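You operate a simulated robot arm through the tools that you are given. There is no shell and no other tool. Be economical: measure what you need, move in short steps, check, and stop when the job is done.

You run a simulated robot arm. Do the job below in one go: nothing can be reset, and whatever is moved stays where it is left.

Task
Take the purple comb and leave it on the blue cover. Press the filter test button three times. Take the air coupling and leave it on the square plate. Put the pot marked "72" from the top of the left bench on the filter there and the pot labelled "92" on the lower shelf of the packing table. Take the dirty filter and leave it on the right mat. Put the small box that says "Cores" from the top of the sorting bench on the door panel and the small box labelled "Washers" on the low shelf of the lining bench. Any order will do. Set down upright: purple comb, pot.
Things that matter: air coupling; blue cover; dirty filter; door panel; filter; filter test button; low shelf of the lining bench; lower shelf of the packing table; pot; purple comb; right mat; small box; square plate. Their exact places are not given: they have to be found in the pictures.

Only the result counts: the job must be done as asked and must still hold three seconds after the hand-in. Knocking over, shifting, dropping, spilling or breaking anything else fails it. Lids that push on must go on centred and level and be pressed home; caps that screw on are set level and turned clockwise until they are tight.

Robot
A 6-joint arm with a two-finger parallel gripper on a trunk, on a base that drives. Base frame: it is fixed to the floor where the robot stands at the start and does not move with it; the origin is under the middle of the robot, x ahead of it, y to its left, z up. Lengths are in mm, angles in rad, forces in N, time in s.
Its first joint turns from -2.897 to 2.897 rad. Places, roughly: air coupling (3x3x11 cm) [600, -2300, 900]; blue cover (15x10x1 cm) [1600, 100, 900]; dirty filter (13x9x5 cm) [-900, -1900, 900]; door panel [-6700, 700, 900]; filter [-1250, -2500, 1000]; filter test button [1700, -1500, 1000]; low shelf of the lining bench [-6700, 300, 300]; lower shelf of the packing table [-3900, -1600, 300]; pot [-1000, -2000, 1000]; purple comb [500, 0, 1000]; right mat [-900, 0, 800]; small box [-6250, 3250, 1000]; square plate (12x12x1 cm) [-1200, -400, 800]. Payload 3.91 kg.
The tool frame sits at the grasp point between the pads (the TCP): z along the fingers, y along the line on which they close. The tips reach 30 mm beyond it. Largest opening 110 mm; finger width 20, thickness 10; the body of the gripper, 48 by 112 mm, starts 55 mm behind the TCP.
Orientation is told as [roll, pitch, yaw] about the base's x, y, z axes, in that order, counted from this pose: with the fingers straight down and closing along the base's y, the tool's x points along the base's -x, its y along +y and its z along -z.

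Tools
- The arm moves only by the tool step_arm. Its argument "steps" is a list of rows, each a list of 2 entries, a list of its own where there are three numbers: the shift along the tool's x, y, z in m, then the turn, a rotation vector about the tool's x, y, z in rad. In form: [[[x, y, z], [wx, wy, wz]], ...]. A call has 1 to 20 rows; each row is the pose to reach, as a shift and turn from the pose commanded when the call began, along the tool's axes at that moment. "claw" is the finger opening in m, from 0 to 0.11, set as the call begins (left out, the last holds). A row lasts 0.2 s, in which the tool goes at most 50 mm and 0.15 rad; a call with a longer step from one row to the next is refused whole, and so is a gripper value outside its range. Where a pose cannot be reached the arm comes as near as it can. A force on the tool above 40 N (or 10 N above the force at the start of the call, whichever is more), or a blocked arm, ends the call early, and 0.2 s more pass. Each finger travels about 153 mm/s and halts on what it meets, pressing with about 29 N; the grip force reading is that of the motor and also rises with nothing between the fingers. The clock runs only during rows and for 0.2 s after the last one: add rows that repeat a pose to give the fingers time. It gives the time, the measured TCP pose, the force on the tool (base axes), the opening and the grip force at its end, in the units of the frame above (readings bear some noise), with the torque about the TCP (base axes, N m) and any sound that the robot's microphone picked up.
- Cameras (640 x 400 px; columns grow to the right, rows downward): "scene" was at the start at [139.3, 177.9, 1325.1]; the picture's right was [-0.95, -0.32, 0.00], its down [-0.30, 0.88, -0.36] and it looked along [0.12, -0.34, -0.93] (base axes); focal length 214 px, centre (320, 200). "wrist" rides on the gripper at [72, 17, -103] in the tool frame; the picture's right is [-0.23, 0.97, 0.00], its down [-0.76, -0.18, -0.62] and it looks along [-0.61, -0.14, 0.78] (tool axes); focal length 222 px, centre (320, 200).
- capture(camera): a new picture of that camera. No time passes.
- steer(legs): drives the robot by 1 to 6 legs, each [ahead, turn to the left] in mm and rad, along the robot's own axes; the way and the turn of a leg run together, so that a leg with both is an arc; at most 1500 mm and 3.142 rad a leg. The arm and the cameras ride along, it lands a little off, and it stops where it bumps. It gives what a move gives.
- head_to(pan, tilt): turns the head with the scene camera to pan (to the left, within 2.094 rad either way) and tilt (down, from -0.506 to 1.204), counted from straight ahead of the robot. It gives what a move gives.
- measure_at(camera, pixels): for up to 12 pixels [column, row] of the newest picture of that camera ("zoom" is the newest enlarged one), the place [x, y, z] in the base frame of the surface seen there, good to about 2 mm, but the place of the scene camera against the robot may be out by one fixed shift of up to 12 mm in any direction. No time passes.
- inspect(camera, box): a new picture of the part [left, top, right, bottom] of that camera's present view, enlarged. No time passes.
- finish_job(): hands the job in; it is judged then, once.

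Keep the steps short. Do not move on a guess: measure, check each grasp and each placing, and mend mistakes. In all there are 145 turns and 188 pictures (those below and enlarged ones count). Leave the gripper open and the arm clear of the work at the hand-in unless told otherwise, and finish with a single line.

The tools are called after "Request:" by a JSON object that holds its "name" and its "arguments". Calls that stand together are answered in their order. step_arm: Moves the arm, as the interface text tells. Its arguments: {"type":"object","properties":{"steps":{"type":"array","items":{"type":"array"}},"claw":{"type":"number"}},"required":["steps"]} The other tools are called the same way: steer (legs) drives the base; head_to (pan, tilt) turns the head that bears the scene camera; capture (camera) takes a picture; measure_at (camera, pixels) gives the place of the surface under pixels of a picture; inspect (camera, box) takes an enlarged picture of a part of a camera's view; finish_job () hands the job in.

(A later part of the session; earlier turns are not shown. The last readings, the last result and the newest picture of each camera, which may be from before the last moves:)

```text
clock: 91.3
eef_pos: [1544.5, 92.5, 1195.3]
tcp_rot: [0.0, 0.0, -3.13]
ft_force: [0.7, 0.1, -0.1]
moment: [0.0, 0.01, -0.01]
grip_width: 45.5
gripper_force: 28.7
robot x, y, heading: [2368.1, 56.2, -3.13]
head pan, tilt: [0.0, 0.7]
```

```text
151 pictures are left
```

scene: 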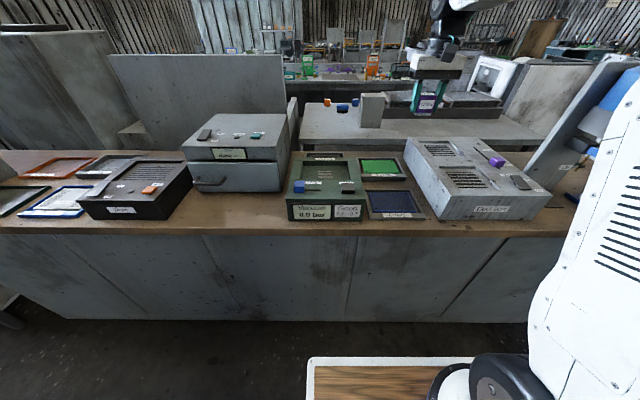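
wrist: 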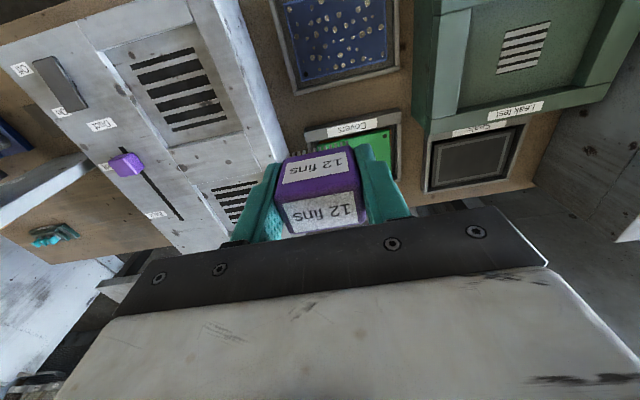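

The blue cover lies in its tray, at wrist pixel (335, 38) and scene pixel (393, 202). I measure it.

Request:
{"name": "measure_at", "arguments": {"camera": "wrist", "pixels": [[335, 38], [285, 5], [300, 75], [385, 60], [382, 5], [300, 88], [340, 130], [350, 78], [405, 30]]}}

Request:
{"name": "measure_at", "arguments": {"camera": "scene", "pixels": [[393, 202], [372, 194], [414, 193], [376, 212], [418, 211], [365, 187], [425, 218], [440, 217], [402, 155]]}}

Request:
{"name": "inspect", "arguments": {"camera": "scene", "box": [340, 145, 440, 225]}}

```text
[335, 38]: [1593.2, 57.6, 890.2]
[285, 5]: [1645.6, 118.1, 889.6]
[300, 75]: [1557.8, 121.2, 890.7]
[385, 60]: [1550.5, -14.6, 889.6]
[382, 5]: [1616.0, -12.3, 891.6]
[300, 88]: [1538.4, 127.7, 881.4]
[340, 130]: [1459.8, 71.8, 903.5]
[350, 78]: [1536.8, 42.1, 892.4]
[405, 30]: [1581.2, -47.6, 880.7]
```

```text
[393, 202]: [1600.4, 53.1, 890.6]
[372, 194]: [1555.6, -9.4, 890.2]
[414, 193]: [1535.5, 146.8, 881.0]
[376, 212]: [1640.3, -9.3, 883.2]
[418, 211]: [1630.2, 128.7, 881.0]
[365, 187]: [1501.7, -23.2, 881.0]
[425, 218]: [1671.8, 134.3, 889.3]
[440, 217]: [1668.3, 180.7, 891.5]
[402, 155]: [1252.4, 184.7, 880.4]
```

```text
5.00 times, centred on (390, 185) of scene
```

zoom: 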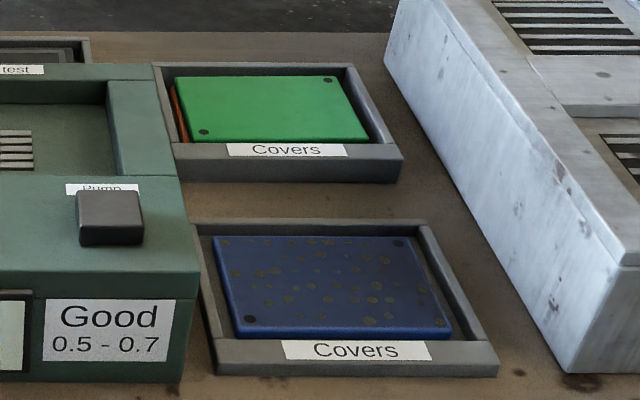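

Cover centre ≈ (1597, 53), top z ≈ 890.5. I bring the comb to (1588, 55) and go down to TCP z ≈ 930.

Request:
{"name": "step_arm", "arguments": {"steps": [[[0.012, 0.01, 0], [0, 0, 0]], [[0.028, 0.024, 0.0], [0, 0, 0]], [[0.044, 0.037, 0.01], [0, 0, 0]], [[0.044, 0.037, 0.03], [0, 0, 0]], [[0.044, 0.037, 0.06], [0, 0, 0]], [[0.044, 0.037, 0.09], [0, 0, 0]], [[0.044, 0.037, 0.12], [0, 0, 0]], [[0.044, 0.037, 0.15], [0, 0, 0]], [[0.044, 0.037, 0.18], [0, 0, 0]], [[0.044, 0.037, 0.21], [0, 0, 0]], [[0.044, 0.037, 0.235], [0, 0, 0]], [[0.044, 0.037, 0.253], [0, 0, 0]], [[0.044, 0.037, 0.263], [0, 0, 0]], [[0.044, 0.037, 0.263], [0, 0, 0]]]}}

Request:
{"name": "capture", "arguments": {"camera": "wrist"}}

Request:
{"name": "inspect", "arguments": {"camera": "scene", "box": [340, 145, 440, 225]}}

```text
clock: 94.3
eef_pos: [1589.4, 54.4, 931.5]
tcp_rot: [0.001, -0.001, -3.131]
ft_force: [0.4, -0.4, -2.0]
moment: [-0.01, 0.0, 0.02]
grip_width: 45.5
gripper_force: 29.4
robot x, y, heading: [2368.6, 53.2, -3.131]
head pan, tilt: [0.0, 0.7]
```

```text
149 pictures are left
```

wrist: 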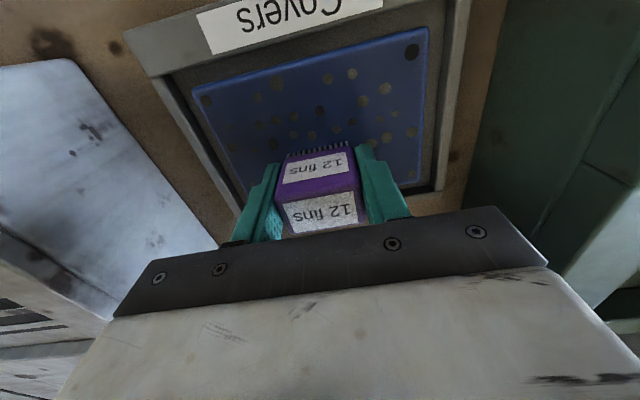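

```text
5.00 times, centred on (390, 185) of scene
```

zoom: 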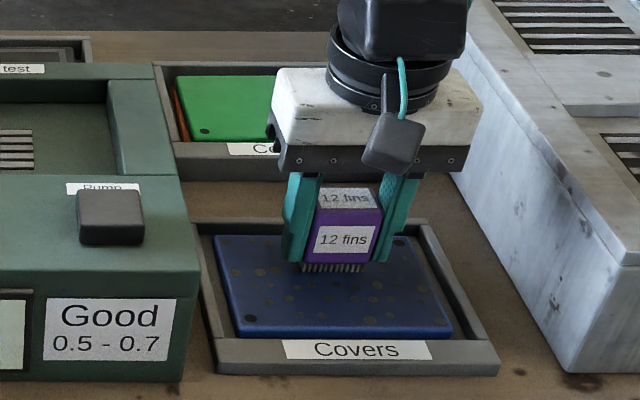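

Over the cover. I lower in 1.5 mm steps until a contact force shows, then open.

Request:
{"name": "step_arm", "arguments": {"steps": [[[0, 0, 0.002], [0, 0, 0]], [[0, 0, 0.004], [0, 0, 0]], [[0, 0, 0.0055], [0, 0, 0]], [[0, 0, 0.0065], [0, 0, 0]], [[0, 0, 0.0065], [0, 0, 0]]]}}

```text
clock: 95.5
eef_pos: [1589.7, 55.3, 925.1]
tcp_rot: [-0.001, 0.0, -3.129]
ft_force: [1.2, -0.1, 4.8]
moment: [0.01, -0.03, 0.03]
grip_width: 45.6
gripper_force: 29.1
robot x, y, heading: [2373.0, 53.7, -3.131]
head pan, tilt: [0.0, 0.7]
```

Contact (+5 N). I open to 70 mm and rise straight up.

Request:
{"name": "step_arm", "arguments": {"steps": [[[0, 0, 0], [0, 0, 0]], [[0, 0, 0], [0, 0, 0]], [[0, 0, -0.02], [0, 0, 0]], [[0, 0, -0.06], [0, 0, 0]], [[0, 0, -0.1], [0, 0, 0]], [[0, 0, -0.15], [0, 0, 0]], [[0, 0, -0.2], [0, 0, 0]], [[0, 0, -0.25], [0, 0, 0]], [[0, 0, -0.27], [0, 0, 0]]], "claw": 0.07}}

Request:
{"name": "inspect", "arguments": {"camera": "scene", "box": [340, 145, 440, 225]}}

Request:
{"name": "head_to", "arguments": {"pan": 1.0, "tilt": 0.5}}

Request:
{"name": "capture", "arguments": {"camera": "scene"}}

```text
clock: 97.5
eef_pos: [1588.4, 56.6, 1194.9]
tcp_rot: [0.0, -0.001, -3.129]
ft_force: [0.0, 0.0, -0.4]
moment: [-0.03, 0.0, -0.04]
grip_width: 69.9
gripper_force: 0.0
robot x, y, heading: [2370.2, 56.1, -3.135]
head pan, tilt: [0.0, 0.7]
```

```text
5.00 times, centred on (390, 185) of scene
```

zoom: 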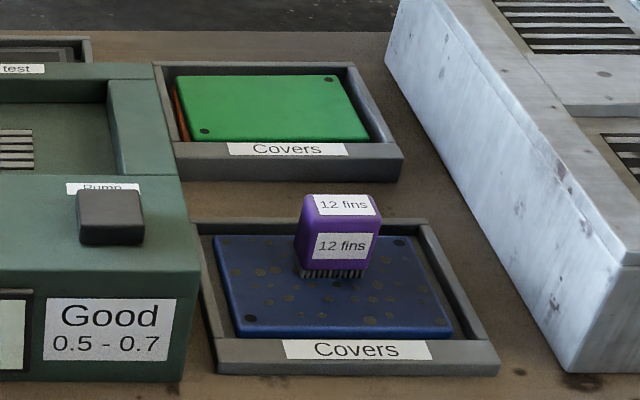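

```text
clock: 98.8
eef_pos: [1588.8, 55.4, 1193.5]
tcp_rot: [-0.001, 0.002, -3.132]
ft_force: [0.5, 0.8, 0.1]
moment: [-0.01, -0.01, 0.01]
grip_width: 70.2
gripper_force: 0.1
robot x, y, heading: [2365.4, 55.0, -3.135]
head pan, tilt: [1.0, 0.499]
```

```text
146 pictures are left
```

scene: 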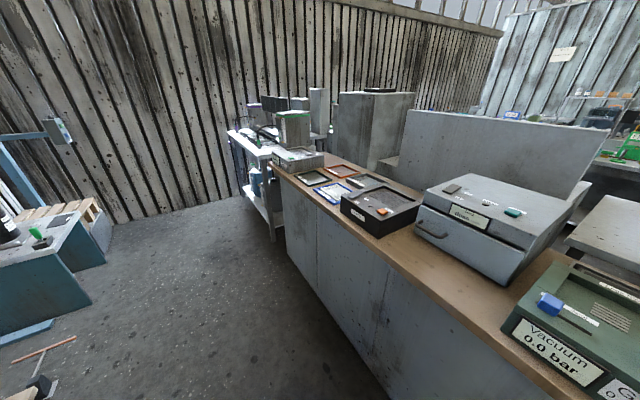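

The comb stands upright on the blue cover. Now I look for the filter test button towards (1700, −1500).

Request:
{"name": "inspect", "arguments": {"camera": "scene", "box": [220, 75, 420, 215]}}

Request:
{"name": "measure_at", "arguments": {"camera": "scene", "pixels": [[295, 150], [297, 115], [300, 157], [370, 185], [380, 213], [310, 105], [265, 105], [275, 235], [240, 140], [255, 155], [400, 100], [290, 185]]}}

```text
2.86 times, centred on (320, 145) of scene
```

zoom: 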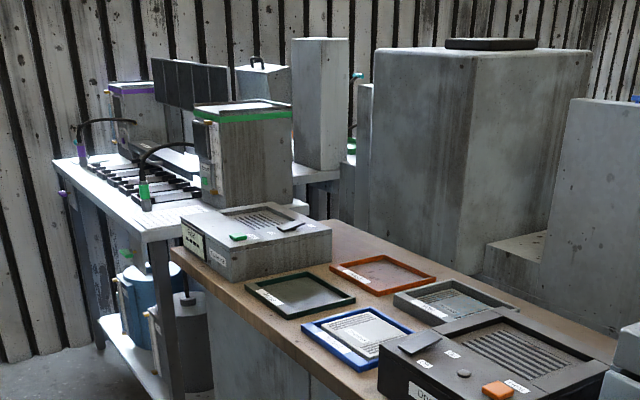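

```text
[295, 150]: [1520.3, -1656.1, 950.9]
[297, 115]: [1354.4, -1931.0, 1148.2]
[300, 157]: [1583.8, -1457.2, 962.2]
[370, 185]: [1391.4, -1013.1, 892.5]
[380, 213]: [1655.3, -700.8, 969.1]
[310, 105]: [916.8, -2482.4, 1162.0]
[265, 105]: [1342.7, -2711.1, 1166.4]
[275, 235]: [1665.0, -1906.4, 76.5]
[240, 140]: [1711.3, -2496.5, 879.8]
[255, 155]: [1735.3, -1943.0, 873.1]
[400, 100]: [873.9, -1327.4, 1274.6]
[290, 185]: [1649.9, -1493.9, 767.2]
```

Request:
{"name": "steer", "arguments": {"legs": [[0, 1.565], [780, 0], [780, 0], [0, -1.571]]}}

Request:
{"name": "head_to", "arguments": {"pan": 0.0, "tilt": 0.7}}

Request:
{"name": "capture", "arguments": {"camera": "scene"}}

Request:
{"name": "capture", "arguments": {"camera": "wrist"}}

```text
clock: 114.4
eef_pos: [1596.4, -1497.7, 1194.1]
tcp_rot: [0.0, -0.001, -3.131]
ft_force: [-0.7, 0.3, 0.0]
moment: [-0.01, -0.01, -0.05]
grip_width: 70.0
gripper_force: 0.0
robot x, y, heading: [2379.6, -1500.9, -3.13]
head pan, tilt: [1.0, 0.499]
```

```text
clock: 115.6
eef_pos: [1596.8, -1498.1, 1194.6]
tcp_rot: [0.001, 0.002, -3.131]
ft_force: [-0.2, -1.3, 0.3]
moment: [-0.03, 0.01, 0.01]
grip_width: 70.1
gripper_force: 0.1
robot x, y, heading: [2374.9, -1500.3, -3.132]
head pan, tilt: [0.0, 0.7]
```

```text
144 pictures are left
```

scene: 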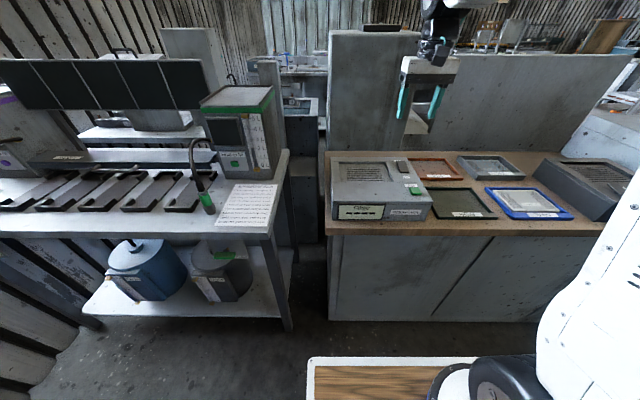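

```text
143 pictures are left
```

wrist: 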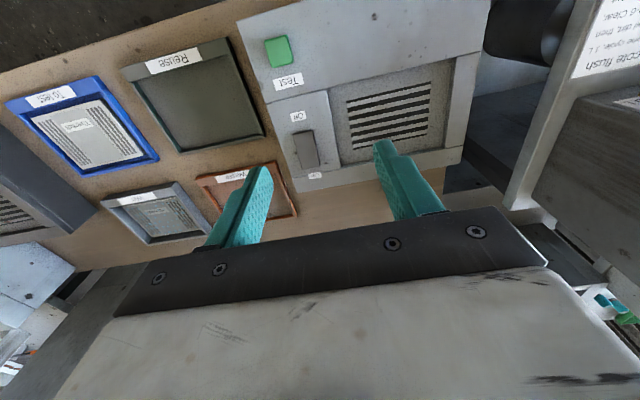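

Request:
{"name": "inspect", "arguments": {"camera": "wrist", "box": [230, 20, 390, 190]}}

Request:
{"name": "inspect", "arguments": {"camera": "scene", "box": [325, 145, 455, 230]}}

Request:
{"name": "measure_at", "arguments": {"camera": "wrist", "pixels": [[278, 50], [268, 45], [290, 58], [275, 63], [280, 40], [300, 50], [310, 150], [310, 190]]}}

```text
2.35 times, centred on (310, 105) of wrist
```

zoom: 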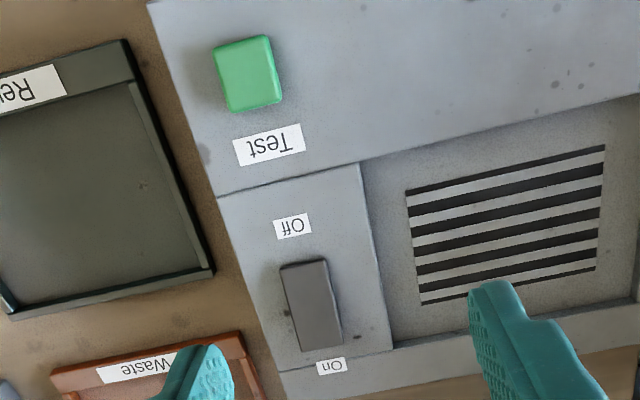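

```text
4.71 times, centred on (390, 188) of scene
```

zoom: 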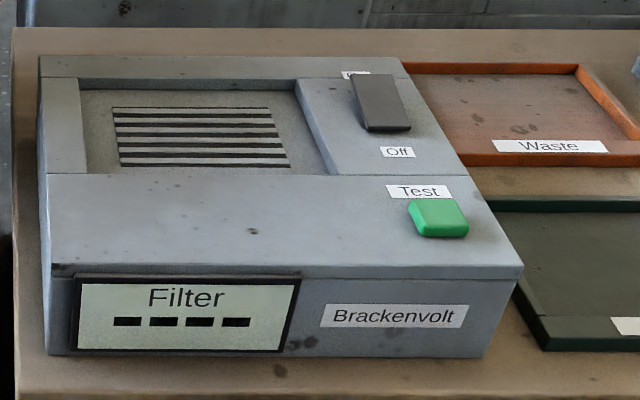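

```text
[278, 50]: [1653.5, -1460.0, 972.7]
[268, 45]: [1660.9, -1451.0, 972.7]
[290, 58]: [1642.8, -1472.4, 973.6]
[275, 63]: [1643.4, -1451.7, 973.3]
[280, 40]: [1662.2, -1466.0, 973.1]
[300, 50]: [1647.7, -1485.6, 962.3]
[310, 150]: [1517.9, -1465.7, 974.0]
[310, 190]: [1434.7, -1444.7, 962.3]
```

Button "Test" is at (1653, −1460), top z 973. It is a bit too near, so I back up 70 mm and close the fingers.

Request:
{"name": "steer", "arguments": {"legs": [[-70, 0]]}}

Request:
{"name": "step_arm", "arguments": {"steps": [[[0, 0, 0], [0, 0, 0]], [[0, 0, 0], [0, 0, 0]], [[0, 0, 0], [0, 0, 0]]], "claw": 0.0}}

Request:
{"name": "capture", "arguments": {"camera": "wrist"}}

Request:
{"name": "measure_at", "arguments": {"camera": "wrist", "pixels": [[278, 50], [262, 100], [268, 90], [275, 85], [275, 110], [280, 120]]}}

```text
clock: 116.6
eef_pos: [1665.6, -1496.8, 1193.0]
tcp_rot: [0.0, 0.001, -3.132]
ft_force: [0.4, 0.5, 0.2]
moment: [0.01, 0.05, 0.01]
grip_width: 69.7
gripper_force: 0.1
robot x, y, heading: [2445.8, -1500.3, -3.134]
head pan, tilt: [0.0, 0.7]
```

```text
clock: 117.4
eef_pos: [1665.4, -1497.1, 1194.2]
tcp_rot: [0.002, 0.0, -3.132]
ft_force: [-0.5, -0.7, 0.0]
moment: [-0.02, 0.0, 0.0]
grip_width: 0.0
gripper_force: 28.6
robot x, y, heading: [2449.1, -1502.3, -3.134]
head pan, tilt: [0.0, 0.7]
```

```text
140 pictures are left
```

wrist: 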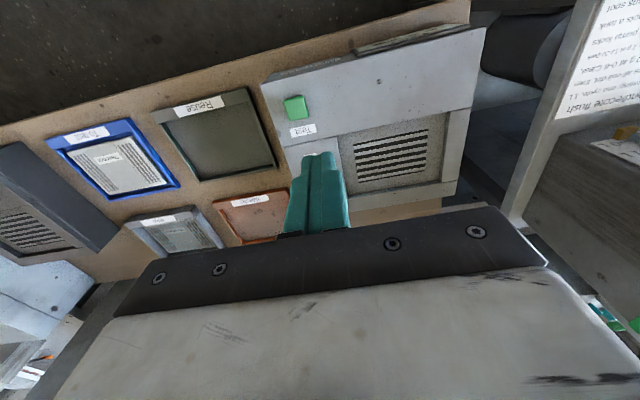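

```text
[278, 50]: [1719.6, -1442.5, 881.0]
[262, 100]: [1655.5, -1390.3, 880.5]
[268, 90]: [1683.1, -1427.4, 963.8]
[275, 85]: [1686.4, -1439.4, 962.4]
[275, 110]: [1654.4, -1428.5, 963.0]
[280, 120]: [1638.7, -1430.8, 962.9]
```

Request:
{"name": "measure_at", "arguments": {"camera": "wrist", "pixels": [[295, 107], [288, 101], [302, 113]]}}

Request:
{"name": "step_arm", "arguments": {"steps": [[[-0.0125, -0.037, 0], [0, 0, 0]], [[-0.0125, -0.037, 0.045], [0, 0, 0]], [[-0.0125, -0.037, 0.09], [0, 0, 0]], [[-0.0125, -0.037, 0.135], [0, 0, 0]], [[-0.0125, -0.037, 0.17], [0, 0, 0]], [[-0.0125, -0.037, 0.182], [0, 0, 0]], [[-0.0125, -0.037, 0.182], [0, 0, 0]]]}}

Request:
{"name": "inspect", "arguments": {"camera": "scene", "box": [320, 130, 450, 230]}}

```text
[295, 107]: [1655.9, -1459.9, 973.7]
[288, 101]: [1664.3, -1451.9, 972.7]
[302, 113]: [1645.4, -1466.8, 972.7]
```

```text
clock: 119.0
eef_pos: [1652.3, -1457.3, 1013.3]
tcp_rot: [0.0, 0.002, -3.133]
ft_force: [-0.7, 0.1, -0.1]
moment: [0.03, -0.03, 0.0]
grip_width: 0.0
gripper_force: 29.0
robot x, y, heading: [2447.3, -1499.2, -3.133]
head pan, tilt: [0.0, 0.7]
```

```text
4.00 times, centred on (385, 180) of scene
```

zoom: 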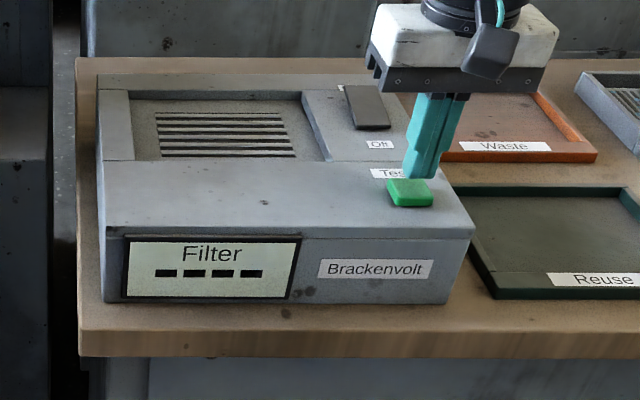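

Tip hovers about 10 mm above the button. I press slowly once and read force and sound.

Request:
{"name": "step_arm", "arguments": {"steps": [[[0, 0, 0.006], [0, 0, 0]], [[0, 0, 0.009], [0, 0, 0]], [[0, 0, 0.011], [0, 0, 0]], [[0, 0, 0.013], [0, 0, 0]], [[0, 0, 0.015], [0, 0, 0]]]}}

Request:
{"name": "inspect", "arguments": {"camera": "scene", "box": [320, 130, 450, 230]}}

```text
clock: 120.2
eef_pos: [1652.5, -1459.8, 997.0]
tcp_rot: [-0.002, 0.0, -3.132]
ft_force: [1.2, 1.6, 4.1]
moment: [0.02, -0.05, -0.01]
grip_width: 0.0
gripper_force: 28.7
robot x, y, heading: [2441.6, -1498.5, -3.136]
head pan, tilt: [0.0, 0.7]
heard: click
```

```text
4.00 times, centred on (385, 180) of scene
```

zoom: 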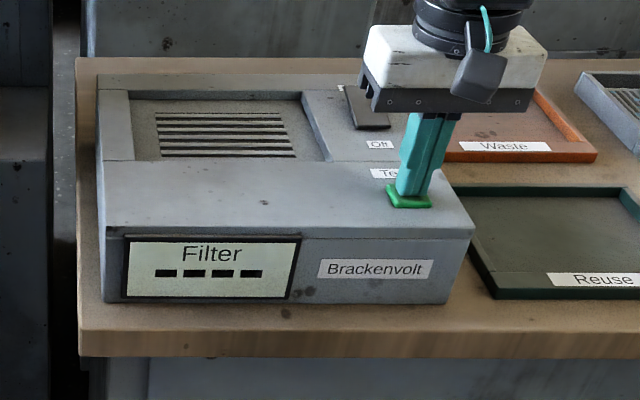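

One click heard. I release (rise 15 mm), press again, release, press a third time in separate calls.

Request:
{"name": "step_arm", "arguments": {"steps": [[[0, 0, -0.008], [0, 0, 0]], [[0, 0, -0.015], [0, 0, 0]], [[0, 0, -0.015], [0, 0, 0]], [[0, 0, -0.015], [0, 0, 0]]]}}

Request:
{"name": "step_arm", "arguments": {"steps": [[[0, 0, 0.006], [0, 0, 0]], [[0, 0, 0.009], [0, 0, 0]], [[0, 0, 0.011], [0, 0, 0]], [[0, 0, 0.013], [0, 0, 0]], [[0, 0, 0.015], [0, 0, 0]]]}}

Request:
{"name": "step_arm", "arguments": {"steps": [[[0, 0, -0.008], [0, 0, 0]], [[0, 0, -0.015], [0, 0, 0]], [[0, 0, -0.015], [0, 0, 0]], [[0, 0, -0.015], [0, 0, 0]]]}}

Request:
{"name": "step_arm", "arguments": {"steps": [[[0, 0, 0.006], [0, 0, 0]], [[0, 0, 0.009], [0, 0, 0]], [[0, 0, 0.011], [0, 0, 0]], [[0, 0, 0.013], [0, 0, 0]], [[0, 0, 0.015], [0, 0, 0]]]}}

Request:
{"name": "step_arm", "arguments": {"steps": [[[0, 0, -0.01], [0, 0, 0]], [[0, 0, -0.03], [0, 0, 0]], [[0, 0, -0.07], [0, 0, 0]], [[0, 0, -0.12], [0, 0, 0]], [[0, 0, -0.17], [0, 0, 0]], [[0, 0, -0.2], [0, 0, 0]]]}}

Request:
{"name": "inspect", "arguments": {"camera": "scene", "box": [320, 130, 450, 230]}}

```text
clock: 121.2
eef_pos: [1653.1, -1460.7, 1013.4]
tcp_rot: [0.0, -0.001, -3.131]
ft_force: [0.0, 0.0, -0.3]
moment: [-0.01, -0.01, 0.02]
grip_width: 0.0
gripper_force: 29.1
robot x, y, heading: [2443.1, -1499.9, -3.135]
head pan, tilt: [0.0, 0.7]
```

```text
clock: 122.4
eef_pos: [1653.4, -1461.0, 996.5]
tcp_rot: [-0.001, 0.001, -3.133]
ft_force: [1.8, -0.4, 3.4]
moment: [-0.05, -0.05, -0.03]
grip_width: 0.0
gripper_force: 29.3
robot x, y, heading: [2444.6, -1503.8, -3.136]
head pan, tilt: [0.0, 0.7]
heard: click
```

```text
clock: 123.4
eef_pos: [1652.4, -1459.8, 1012.9]
tcp_rot: [0.001, -0.001, -3.134]
ft_force: [0.3, -0.4, 0.1]
moment: [0.03, 0.0, 0.0]
grip_width: 0.0
gripper_force: 28.6
robot x, y, heading: [2445.0, -1501.6, -3.136]
head pan, tilt: [0.0, 0.7]
```

```text
clock: 124.6
eef_pos: [1653.2, -1459.1, 997.2]
tcp_rot: [0.001, 0.001, -3.132]
ft_force: [1.6, -0.3, 2.7]
moment: [-0.02, -0.04, 0.02]
grip_width: 0.0
gripper_force: 29.0
robot x, y, heading: [2447.3, -1499.2, -3.138]
head pan, tilt: [0.0, 0.7]
heard: click
```

```text
clock: 126.0
eef_pos: [1653.3, -1460.6, 1199.4]
tcp_rot: [0.0, 0.0, -3.132]
ft_force: [0.8, 0.6, -0.6]
moment: [0.01, 0.03, 0.0]
grip_width: 0.0
gripper_force: 29.0
robot x, y, heading: [2447.1, -1497.7, -3.127]
head pan, tilt: [0.0, 0.7]
```

```text
4.00 times, centred on (385, 180) of scene
```

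zoom: 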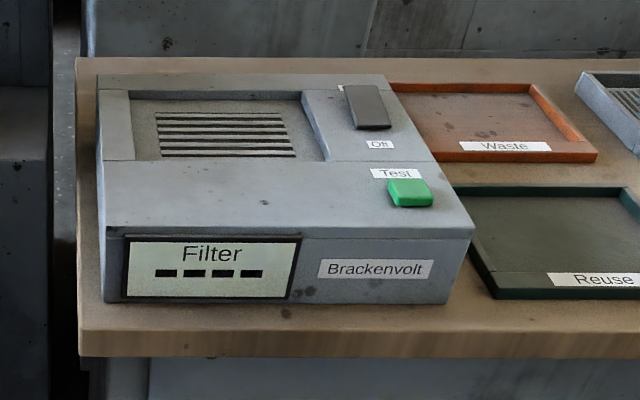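

Three clicks counted, the button is up again. Next the air coupling at (600, −2300), reached from the main aisle: I drive back the way I came.

Request:
{"name": "steer", "arguments": {"legs": [[0, -1.582], [1050, 0], [1050, 0], [1040, 0], [0, 1.571]]}}

Request:
{"name": "steer", "arguments": {"legs": [[1370, 0], [1330, 0]]}}

Request:
{"name": "head_to", "arguments": {"pan": 0.9, "tilt": 0.5}}

Request:
{"name": "capture", "arguments": {"camera": "scene"}}

```text
clock: 149.0
eef_pos: [1669.4, 1651.8, 1198.3]
tcp_rot: [-0.001, 0.0, -3.127]
ft_force: [-0.1, 0.1, 0.3]
moment: [0.02, -0.01, 0.06]
grip_width: 0.2
gripper_force: 29.8
robot x, y, heading: [2462.0, 1619.1, -3.122]
head pan, tilt: [0.0, 0.7]
```

```text
clock: 162.1
eef_pos: [-1031.2, 1666.7, 1198.3]
tcp_rot: [0.001, 0.0, 3.126]
ft_force: [-0.1, -0.6, -0.2]
moment: [-0.01, -0.03, -0.01]
grip_width: 0.0
gripper_force: 29.1
robot x, y, heading: [-244.9, 1609.6, 3.128]
head pan, tilt: [0.0, 0.7]
```

```text
clock: 163.3
eef_pos: [-1033.9, 1666.2, 1198.9]
tcp_rot: [0.001, -0.001, 3.126]
ft_force: [-0.8, -0.6, 0.1]
moment: [-0.03, 0.02, 0.02]
grip_width: 0.1
gripper_force: 29.1
robot x, y, heading: [-243.2, 1609.3, 3.128]
head pan, tilt: [0.901, 0.499]
```

```text
136 pictures are left
```

scene: 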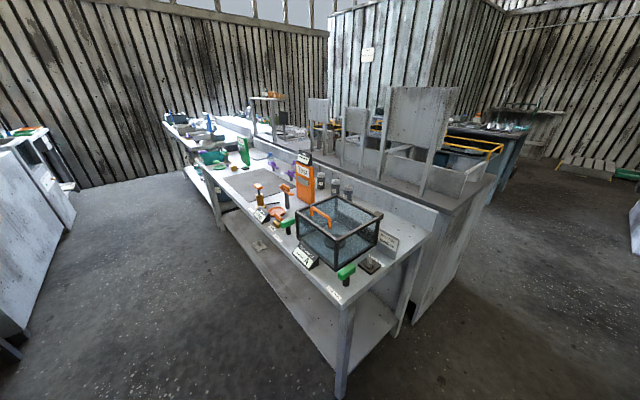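

Request:
{"name": "steer", "arguments": {"legs": [[0, 1.584], [1300, 0], [1300, 0]]}}

Request:
{"name": "head_to", "arguments": {"pan": 0.5, "tilt": 0.5}}

Request:
{"name": "capture", "arguments": {"camera": "scene"}}

Request:
{"name": "head_to", "arguments": {"pan": -0.5, "tilt": 0.5}}

Request:
{"name": "capture", "arguments": {"camera": "scene"}}

```text
clock: 179.9
eef_pos: [-244.0, -1777.6, 1198.9]
tcp_rot: [0.0, 0.0, -1.555]
ft_force: [-0.4, -0.4, 0.5]
moment: [0.02, 0.03, -0.02]
grip_width: 0.0
gripper_force: 29.5
robot x, y, heading: [-206.2, -987.5, -1.555]
head pan, tilt: [0.901, 0.499]
```

```text
clock: 180.7
eef_pos: [-243.4, -1776.6, 1199.1]
tcp_rot: [0.002, 0.001, -1.554]
ft_force: [0.7, 1.6, -0.1]
moment: [-0.03, 0.01, 0.0]
grip_width: 0.1
gripper_force: 29.2
robot x, y, heading: [-209.0, -983.9, -1.555]
head pan, tilt: [0.499, 0.499]
```

```text
135 pictures are left
```

scene: 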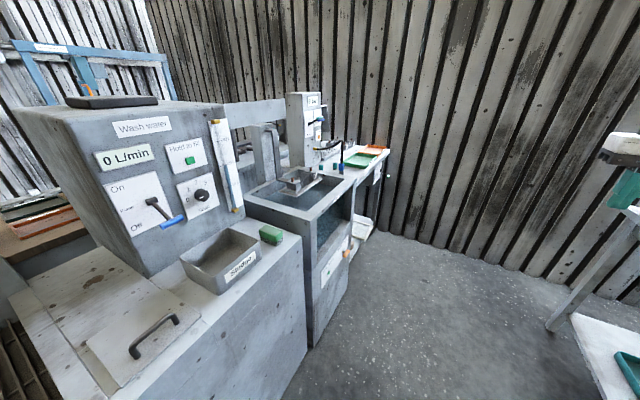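

```text
clock: 182.0
eef_pos: [-243.2, -1777.6, 1199.2]
tcp_rot: [0.001, 0.0, -1.556]
ft_force: [1.0, -0.1, -0.6]
moment: [0.01, 0.02, -0.02]
grip_width: 0.0
gripper_force: 29.1
robot x, y, heading: [-209.8, -984.1, -1.557]
head pan, tilt: [-0.499, 0.499]
```

```text
134 pictures are left
```

scene: 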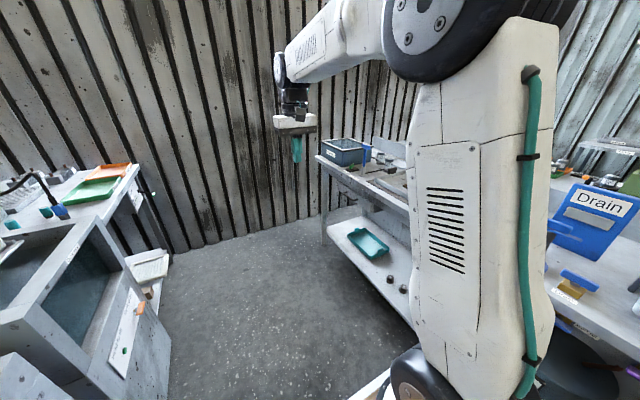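

Request:
{"name": "inspect", "arguments": {"camera": "scene", "box": [0, 150, 180, 262]}}

Request:
{"name": "measure_at", "arguments": {"camera": "scene", "pixels": [[12, 223], [60, 210], [100, 188], [170, 370], [150, 260], [320, 240], [400, 270], [340, 155], [130, 165], [240, 230], [170, 250]]}}

```text
3.56 times, centred on (90, 206) of scene
```

zoom: 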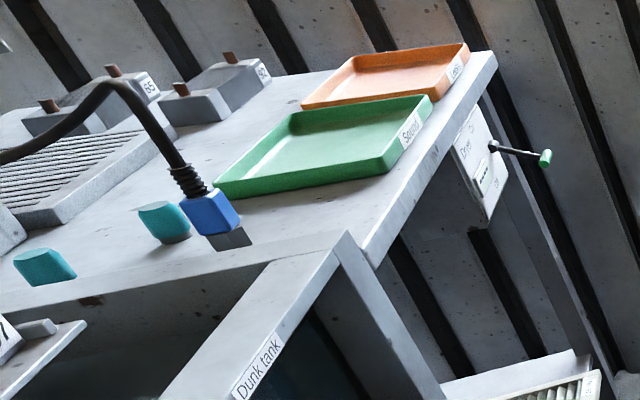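

```text
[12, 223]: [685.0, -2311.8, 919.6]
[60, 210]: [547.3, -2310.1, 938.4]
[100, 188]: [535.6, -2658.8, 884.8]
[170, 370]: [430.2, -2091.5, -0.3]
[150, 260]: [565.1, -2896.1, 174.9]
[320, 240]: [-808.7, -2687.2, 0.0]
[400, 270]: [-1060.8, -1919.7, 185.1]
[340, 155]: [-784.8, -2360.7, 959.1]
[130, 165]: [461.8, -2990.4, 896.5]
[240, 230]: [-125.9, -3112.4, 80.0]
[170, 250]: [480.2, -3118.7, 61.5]
```

Request:
{"name": "steer", "arguments": {"legs": [[1150, 0], [0, 0.55]]}}

Request:
{"name": "head_to", "arguments": {"pan": 0.6, "tilt": 0.6}}

Request:
{"name": "capture", "arguments": {"camera": "scene"}}

Request:
{"name": "inspect", "arguments": {"camera": "scene", "box": [200, 60, 440, 210]}}

```text
clock: 189.4
eef_pos: [181.5, -2837.7, 1198.7]
tcp_rot: [-0.002, -0.001, -1.013]
ft_force: [-0.6, -0.3, 0.5]
moment: [0.01, 0.0, -0.01]
grip_width: 0.1
gripper_force: 29.1
robot x, y, heading: [-196.7, -2147.9, -1.01]
head pan, tilt: [-0.499, 0.499]
```

```text
clock: 190.8
eef_pos: [182.4, -2837.7, 1198.8]
tcp_rot: [0.0, 0.0, -1.014]
ft_force: [-0.1, 0.2, -0.1]
moment: [0.0, -0.02, 0.02]
grip_width: 0.1
gripper_force: 28.8
robot x, y, heading: [-195.4, -2141.6, -1.009]
head pan, tilt: [0.6, 0.6]
```

```text
132 pictures are left
```

scene: 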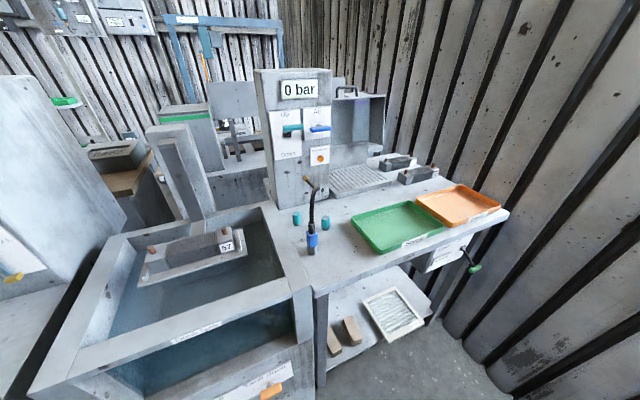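

```text
2.67 times, centred on (320, 135) of scene
```

zoom: 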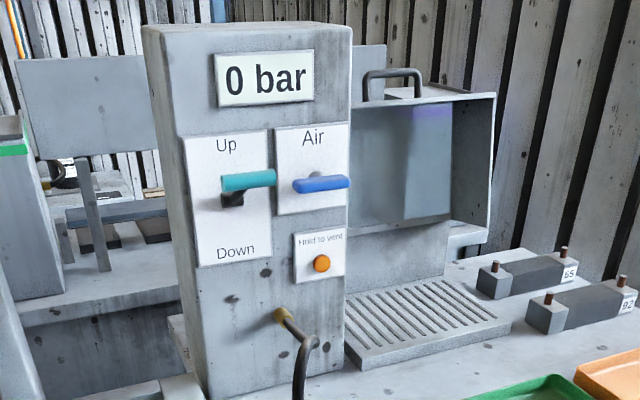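

Request:
{"name": "inspect", "arguments": {"camera": "scene", "box": [270, 165, 370, 265]}}

Request:
{"name": "measure_at", "arguments": {"camera": "scene", "pixels": [[312, 243], [312, 226], [312, 253], [297, 218], [326, 222], [308, 180], [320, 195], [295, 240], [290, 130], [320, 75]]}}

```text
4.00 times, centred on (320, 215) of scene
```

zoom: 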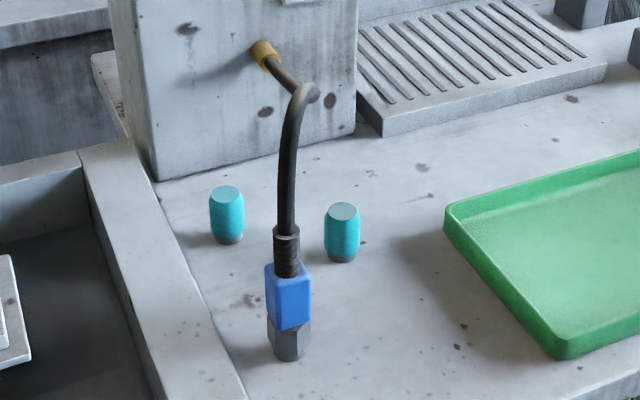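

```text
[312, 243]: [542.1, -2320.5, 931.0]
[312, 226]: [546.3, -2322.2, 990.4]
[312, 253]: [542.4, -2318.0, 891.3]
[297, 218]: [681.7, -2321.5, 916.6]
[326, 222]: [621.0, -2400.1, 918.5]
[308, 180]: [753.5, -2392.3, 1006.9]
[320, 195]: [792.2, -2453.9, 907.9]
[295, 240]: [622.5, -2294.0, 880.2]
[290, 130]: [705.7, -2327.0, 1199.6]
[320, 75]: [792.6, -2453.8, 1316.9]
```

The blue air coupling stands at about (545, −2320), z 880–990. I turn towards it and back up a little.

Request:
{"name": "steer", "arguments": {"legs": [[-40, 0], [0, 0.5]]}}

Request:
{"name": "step_arm", "arguments": {"steps": [[[0, 0, 0], [0, 0, 0]], [[0, 0, 0], [0, 0, 0]], [[0, 0, 0], [0, 0, 0]], [[0, 0, 0], [0, 0, 0]]], "claw": 0.08}}

Request:
{"name": "capture", "arguments": {"camera": "wrist"}}

Request:
{"name": "capture", "arguments": {"camera": "scene"}}

```text
clock: 193.0
eef_pos: [443.8, -2545.2, 1199.8]
tcp_rot: [0.0, 0.0, -0.524]
ft_force: [0.0, -1.2, -0.5]
moment: [0.0, 0.0, 0.01]
grip_width: 0.1
gripper_force: 29.3
robot x, y, heading: [-218.4, -2111.8, -0.524]
head pan, tilt: [0.6, 0.6]
```

```text
clock: 194.0
eef_pos: [443.4, -2545.6, 1198.3]
tcp_rot: [-0.001, -0.001, -0.524]
ft_force: [0.0, 0.1, -0.2]
moment: [-0.04, -0.04, 0.03]
grip_width: 80.1
gripper_force: 0.1
robot x, y, heading: [-217.0, -2110.4, -0.522]
head pan, tilt: [0.6, 0.6]
```

```text
129 pictures are left
```

wrist: 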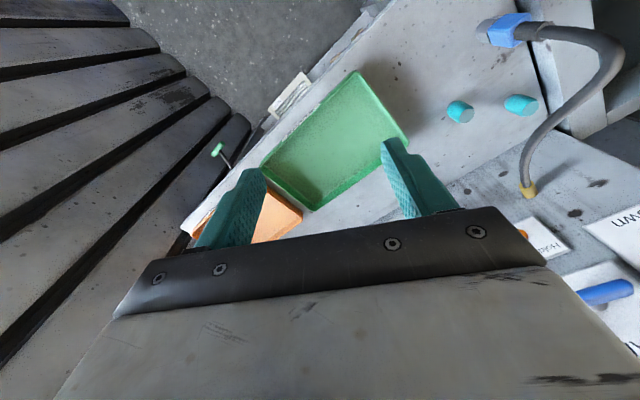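

```text
128 pictures are left
```

scene: 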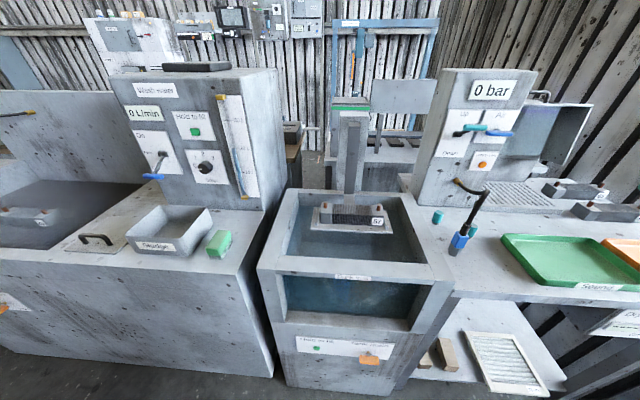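

Request:
{"name": "inspect", "arguments": {"camera": "scene", "box": [430, 170, 520, 260]}}

Request:
{"name": "inspect", "arguments": {"camera": "wrist", "box": [430, 0, 640, 130]}}

Request:
{"name": "measure_at", "arguments": {"camera": "wrist", "pixels": [[497, 27], [511, 45], [525, 20], [510, 22], [512, 35], [545, 30], [480, 30], [460, 111], [527, 185]]}}

```text
4.44 times, centred on (475, 215) of scene
```

zoom: 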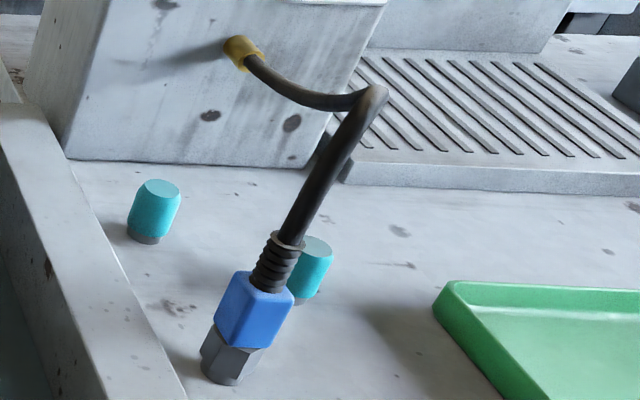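

```text
3.05 times, centred on (535, 65) of wrist
```

zoom: 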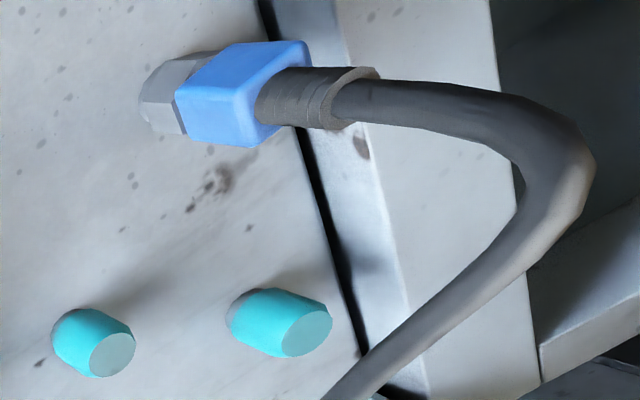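

```text
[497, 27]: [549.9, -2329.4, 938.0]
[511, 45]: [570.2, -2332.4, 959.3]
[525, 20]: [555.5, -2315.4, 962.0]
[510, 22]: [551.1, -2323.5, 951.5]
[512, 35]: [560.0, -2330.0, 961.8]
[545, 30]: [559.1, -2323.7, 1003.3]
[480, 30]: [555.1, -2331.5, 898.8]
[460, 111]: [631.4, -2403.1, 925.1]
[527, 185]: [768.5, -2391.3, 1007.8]
```

The hose leads up and away to the tower, so I grasp the coupling with a tilted tool from the robot's side. For reach, I back up and turn a bit.

Request:
{"name": "steer", "arguments": {"legs": [[-150, 0], [0, 0.2], [-50, 0]]}}

Request:
{"name": "step_arm", "arguments": {"steps": [[[0, 0, 0], [0, -0.14, 0]], [[0, 0, 0], [0, -0.28, 0]], [[0, 0, 0], [0, -0.42, 0]], [[0, 0, 0], [0, -0.56, 0]], [[0, 0, 0], [0, -0.7, 0]], [[0, 0, 0], [0, -0.84, 0]], [[0, 0, 0], [0, -0.9, 0]], [[0, 0, 0], [0, -0.9, 0]]]}}

Request:
{"name": "head_to", "arguments": {"pan": 0.2, "tilt": 0.6}}

Request:
{"name": "capture", "arguments": {"camera": "scene"}}

Request:
{"name": "capture", "arguments": {"camera": "wrist"}}

```text
clock: 196.7
eef_pos: [339.8, -2312.5, 1198.4]
tcp_rot: [0.001, 0.0, -0.322]
ft_force: [0.4, 0.0, -0.3]
moment: [-0.03, -0.01, 0.02]
grip_width: 79.7
gripper_force: 0.1
robot x, y, heading: [-393.7, -2016.4, -0.316]
head pan, tilt: [0.6, 0.6]
```

```text
clock: 198.5
eef_pos: [339.4, -2311.8, 1199.0]
tcp_rot: [0.0, -0.9, -0.321]
ft_force: [-0.9, -0.4, -0.4]
moment: [-0.04, 0.02, 0.0]
grip_width: 80.3
gripper_force: 0.1
robot x, y, heading: [-395.9, -2021.0, -0.318]
head pan, tilt: [0.6, 0.6]
```

```text
clock: 199.4
eef_pos: [340.8, -2311.1, 1198.9]
tcp_rot: [0.0, -0.902, -0.321]
ft_force: [-0.3, 0.2, -0.9]
moment: [0.0, 0.0, -0.05]
grip_width: 80.1
gripper_force: 0.1
robot x, y, heading: [-394.9, -2020.9, -0.317]
head pan, tilt: [0.201, 0.6]
```

```text
125 pictures are left
```

scene: 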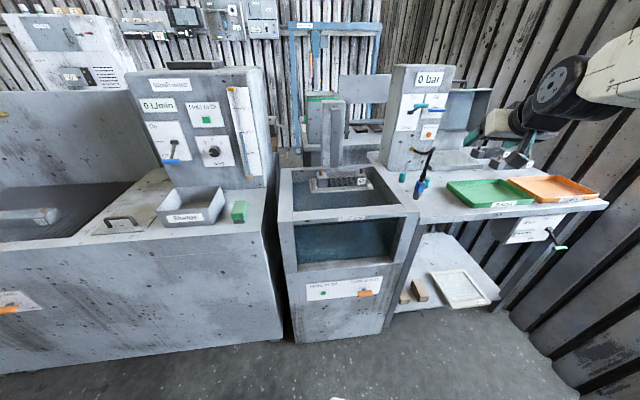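

```text
124 pictures are left
```

wrist: 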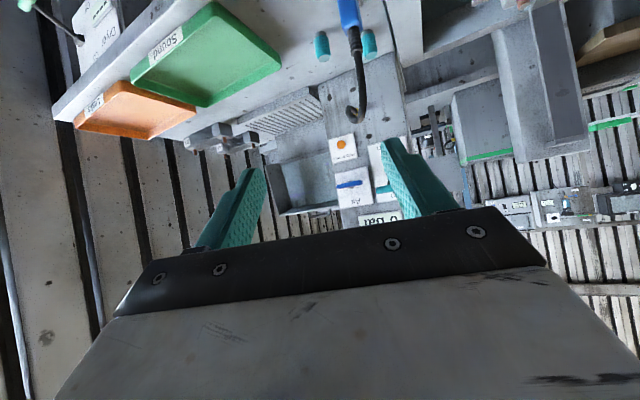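

Request:
{"name": "measure_at", "arguments": {"camera": "wrist", "pixels": [[348, 10], [340, 18], [354, 18], [353, 30], [356, 45], [322, 40]]}}

Request:
{"name": "step_arm", "arguments": {"steps": [[[0.0125, 0.0095, 0.033], [0, 0, 0]], [[0.025, 0.019, 0.067], [0, 0, 0]], [[0.0375, 0.0285, 0.1], [0, 0, 0]], [[0.05, 0.038, 0.133], [0, 0, 0]], [[0.0625, 0.0475, 0.167], [0, 0, 0]], [[0.075, 0.057, 0.2], [0, 0, 0]], [[0.075, 0.057, 0.2], [0, 0, 0]]]}}

Request:
{"name": "capture", "arguments": {"camera": "wrist"}}

Request:
{"name": "capture", "arguments": {"camera": "scene"}}

```text
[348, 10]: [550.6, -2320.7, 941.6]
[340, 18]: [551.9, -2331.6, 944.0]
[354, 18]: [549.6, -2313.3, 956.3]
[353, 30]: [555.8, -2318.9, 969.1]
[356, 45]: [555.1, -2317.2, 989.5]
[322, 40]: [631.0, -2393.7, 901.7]
```

```text
clock: 201.0
eef_pos: [461.9, -2293.3, 1019.4]
tcp_rot: [0.0, -0.902, -0.323]
ft_force: [0.1, 0.0, 0.4]
moment: [0.01, 0.02, 0.0]
grip_width: 79.8
gripper_force: 0.1
out of reach, approached as far as the arm can: row 4, 5
robot x, y, heading: [-398.8, -2016.4, -0.321]
head pan, tilt: [0.201, 0.6]
```

```text
123 pictures are left
```

wrist: 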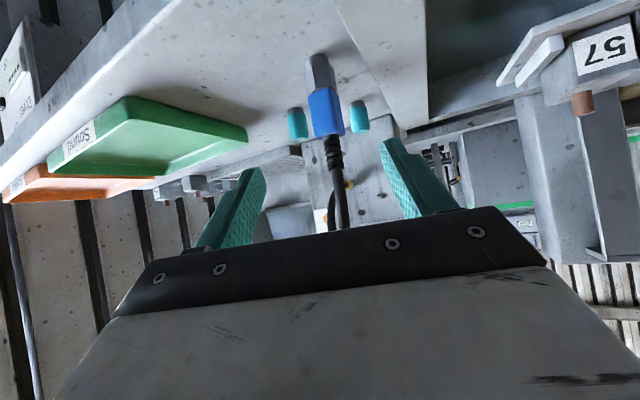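

```text
122 pictures are left
```

scene: 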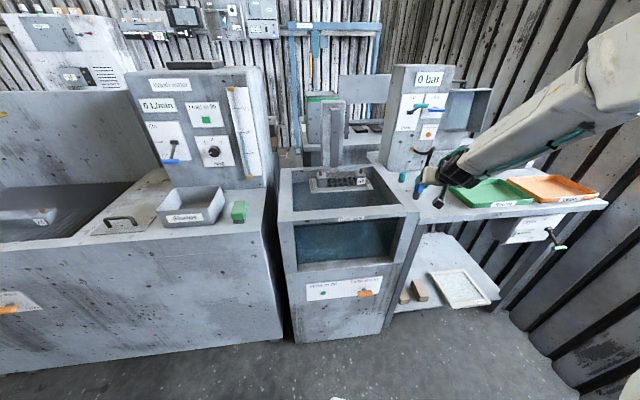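

Request:
{"name": "inspect", "arguments": {"camera": "wrist", "box": [260, 40, 400, 180]}}

Request:
{"name": "measure_at", "arguments": {"camera": "wrist", "pixels": [[322, 92], [311, 110], [325, 112], [340, 110], [328, 130], [320, 75], [333, 155], [337, 200], [318, 58]]}}

```text
2.86 times, centred on (330, 110) of wrist
```

zoom: 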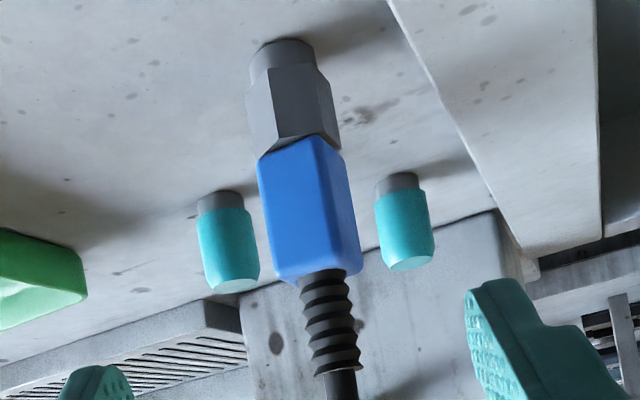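

```text
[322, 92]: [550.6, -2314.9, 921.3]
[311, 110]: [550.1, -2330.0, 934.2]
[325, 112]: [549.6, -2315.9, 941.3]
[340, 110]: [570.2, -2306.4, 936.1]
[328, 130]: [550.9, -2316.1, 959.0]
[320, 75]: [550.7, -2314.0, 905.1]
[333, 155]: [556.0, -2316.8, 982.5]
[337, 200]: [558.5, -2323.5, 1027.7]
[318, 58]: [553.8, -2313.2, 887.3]
```

The body is nearly aligned with the base axes, centre ≈ (564, −2320). I turn the tool to yaw 0 and line up.

Request:
{"name": "step_arm", "arguments": {"steps": [[[-0.001, -0.009, 0.003], [-0.084, 0, -0.067]], [[-0.002, -0.018, 0.006], [-0.168, 0, -0.134]], [[-0.004, -0.0256, 0.008], [-0.252, 0, -0.2]], [[-0.004, -0.0256, 0.008], [-0.252, 0, -0.2]]]}}

Request:
{"name": "capture", "arguments": {"camera": "wrist"}}

```text
clock: 202.0
eef_pos: [463.8, -2318.7, 1013.9]
tcp_rot: [-0.001, -0.9, 0.001]
ft_force: [0.6, -0.8, 0.1]
moment: [0.01, 0.06, -0.03]
grip_width: 79.9
gripper_force: 0.1
out of reach, approached as far as the arm can: row 1, 2, 3
robot x, y, heading: [-391.4, -2018.4, -0.318]
head pan, tilt: [0.201, 0.6]
```

```text
120 pictures are left
```

wrist: 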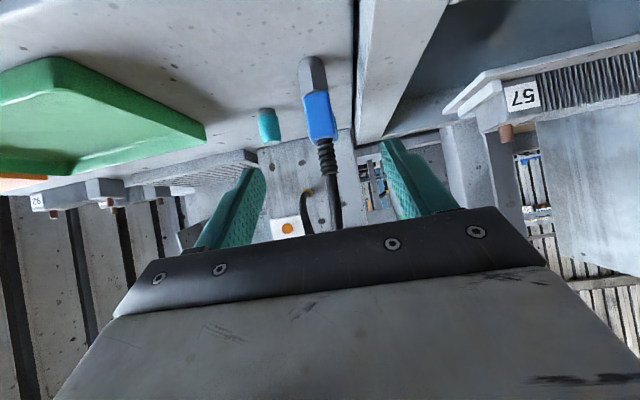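

Request:
{"name": "measure_at", "arguments": {"camera": "wrist", "pixels": [[307, 110], [319, 112], [333, 112], [312, 80], [328, 160], [320, 130]]}}

Request:
{"name": "inspect", "arguments": {"camera": "wrist", "box": [260, 40, 400, 180]}}

```text
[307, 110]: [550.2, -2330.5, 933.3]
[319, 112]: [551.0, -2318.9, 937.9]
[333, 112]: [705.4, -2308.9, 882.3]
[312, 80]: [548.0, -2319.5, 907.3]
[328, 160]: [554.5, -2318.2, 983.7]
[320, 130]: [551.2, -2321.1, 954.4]
```

```text
2.86 times, centred on (330, 110) of wrist
```

zoom: 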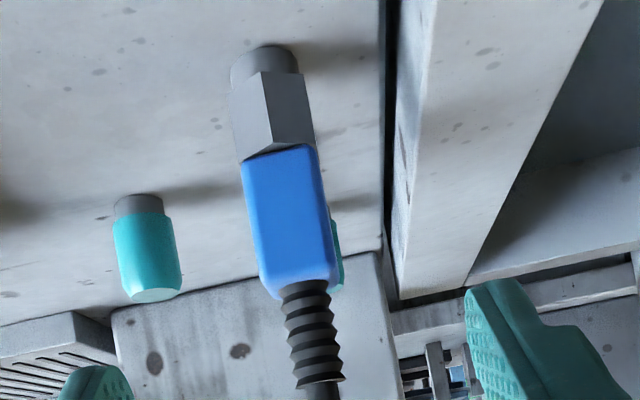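

Now I advance 127 mm along the tool axis and close.

Request:
{"name": "step_arm", "arguments": {"steps": [[[0, -0.001, 0.03], [0, 0, 0]], [[0, -0.001, 0.06], [0, 0, 0]], [[0, -0.001, 0.09], [0, 0, 0]], [[0, -0.001, 0.115], [0, 0, 0]], [[0, -0.001, 0.127], [0, 0, 0]], [[0, -0.001, 0.127], [0, 0, 0]]]}}

Request:
{"name": "capture", "arguments": {"camera": "wrist"}}

Request:
{"name": "inspect", "arguments": {"camera": "scene", "box": [370, 120, 530, 220]}}

```text
clock: 203.4
eef_pos: [561.4, -2320.3, 935.7]
tcp_rot: [0.001, -0.901, 0.001]
ft_force: [0.5, -1.5, -0.3]
moment: [0.0, 0.02, 0.0]
grip_width: 80.0
gripper_force: 0.1
robot x, y, heading: [-393.7, -2019.4, -0.315]
head pan, tilt: [0.201, 0.6]
```

```text
118 pictures are left
```

wrist: 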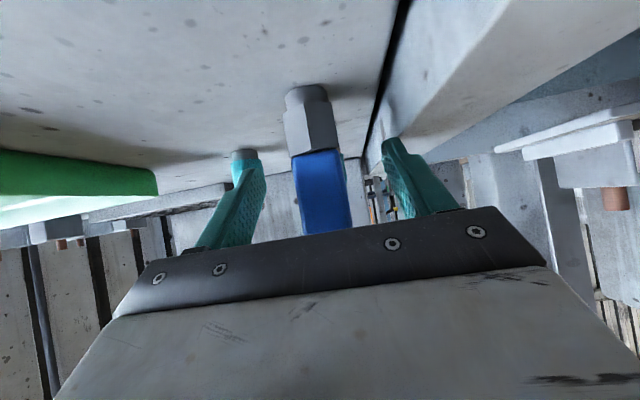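

```text
4.00 times, centred on (450, 170) of scene
```

zoom: 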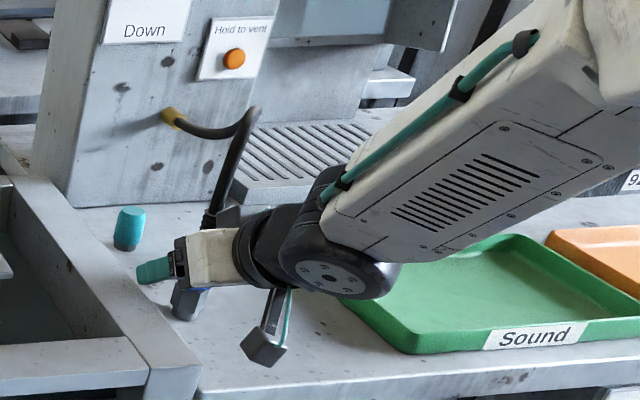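

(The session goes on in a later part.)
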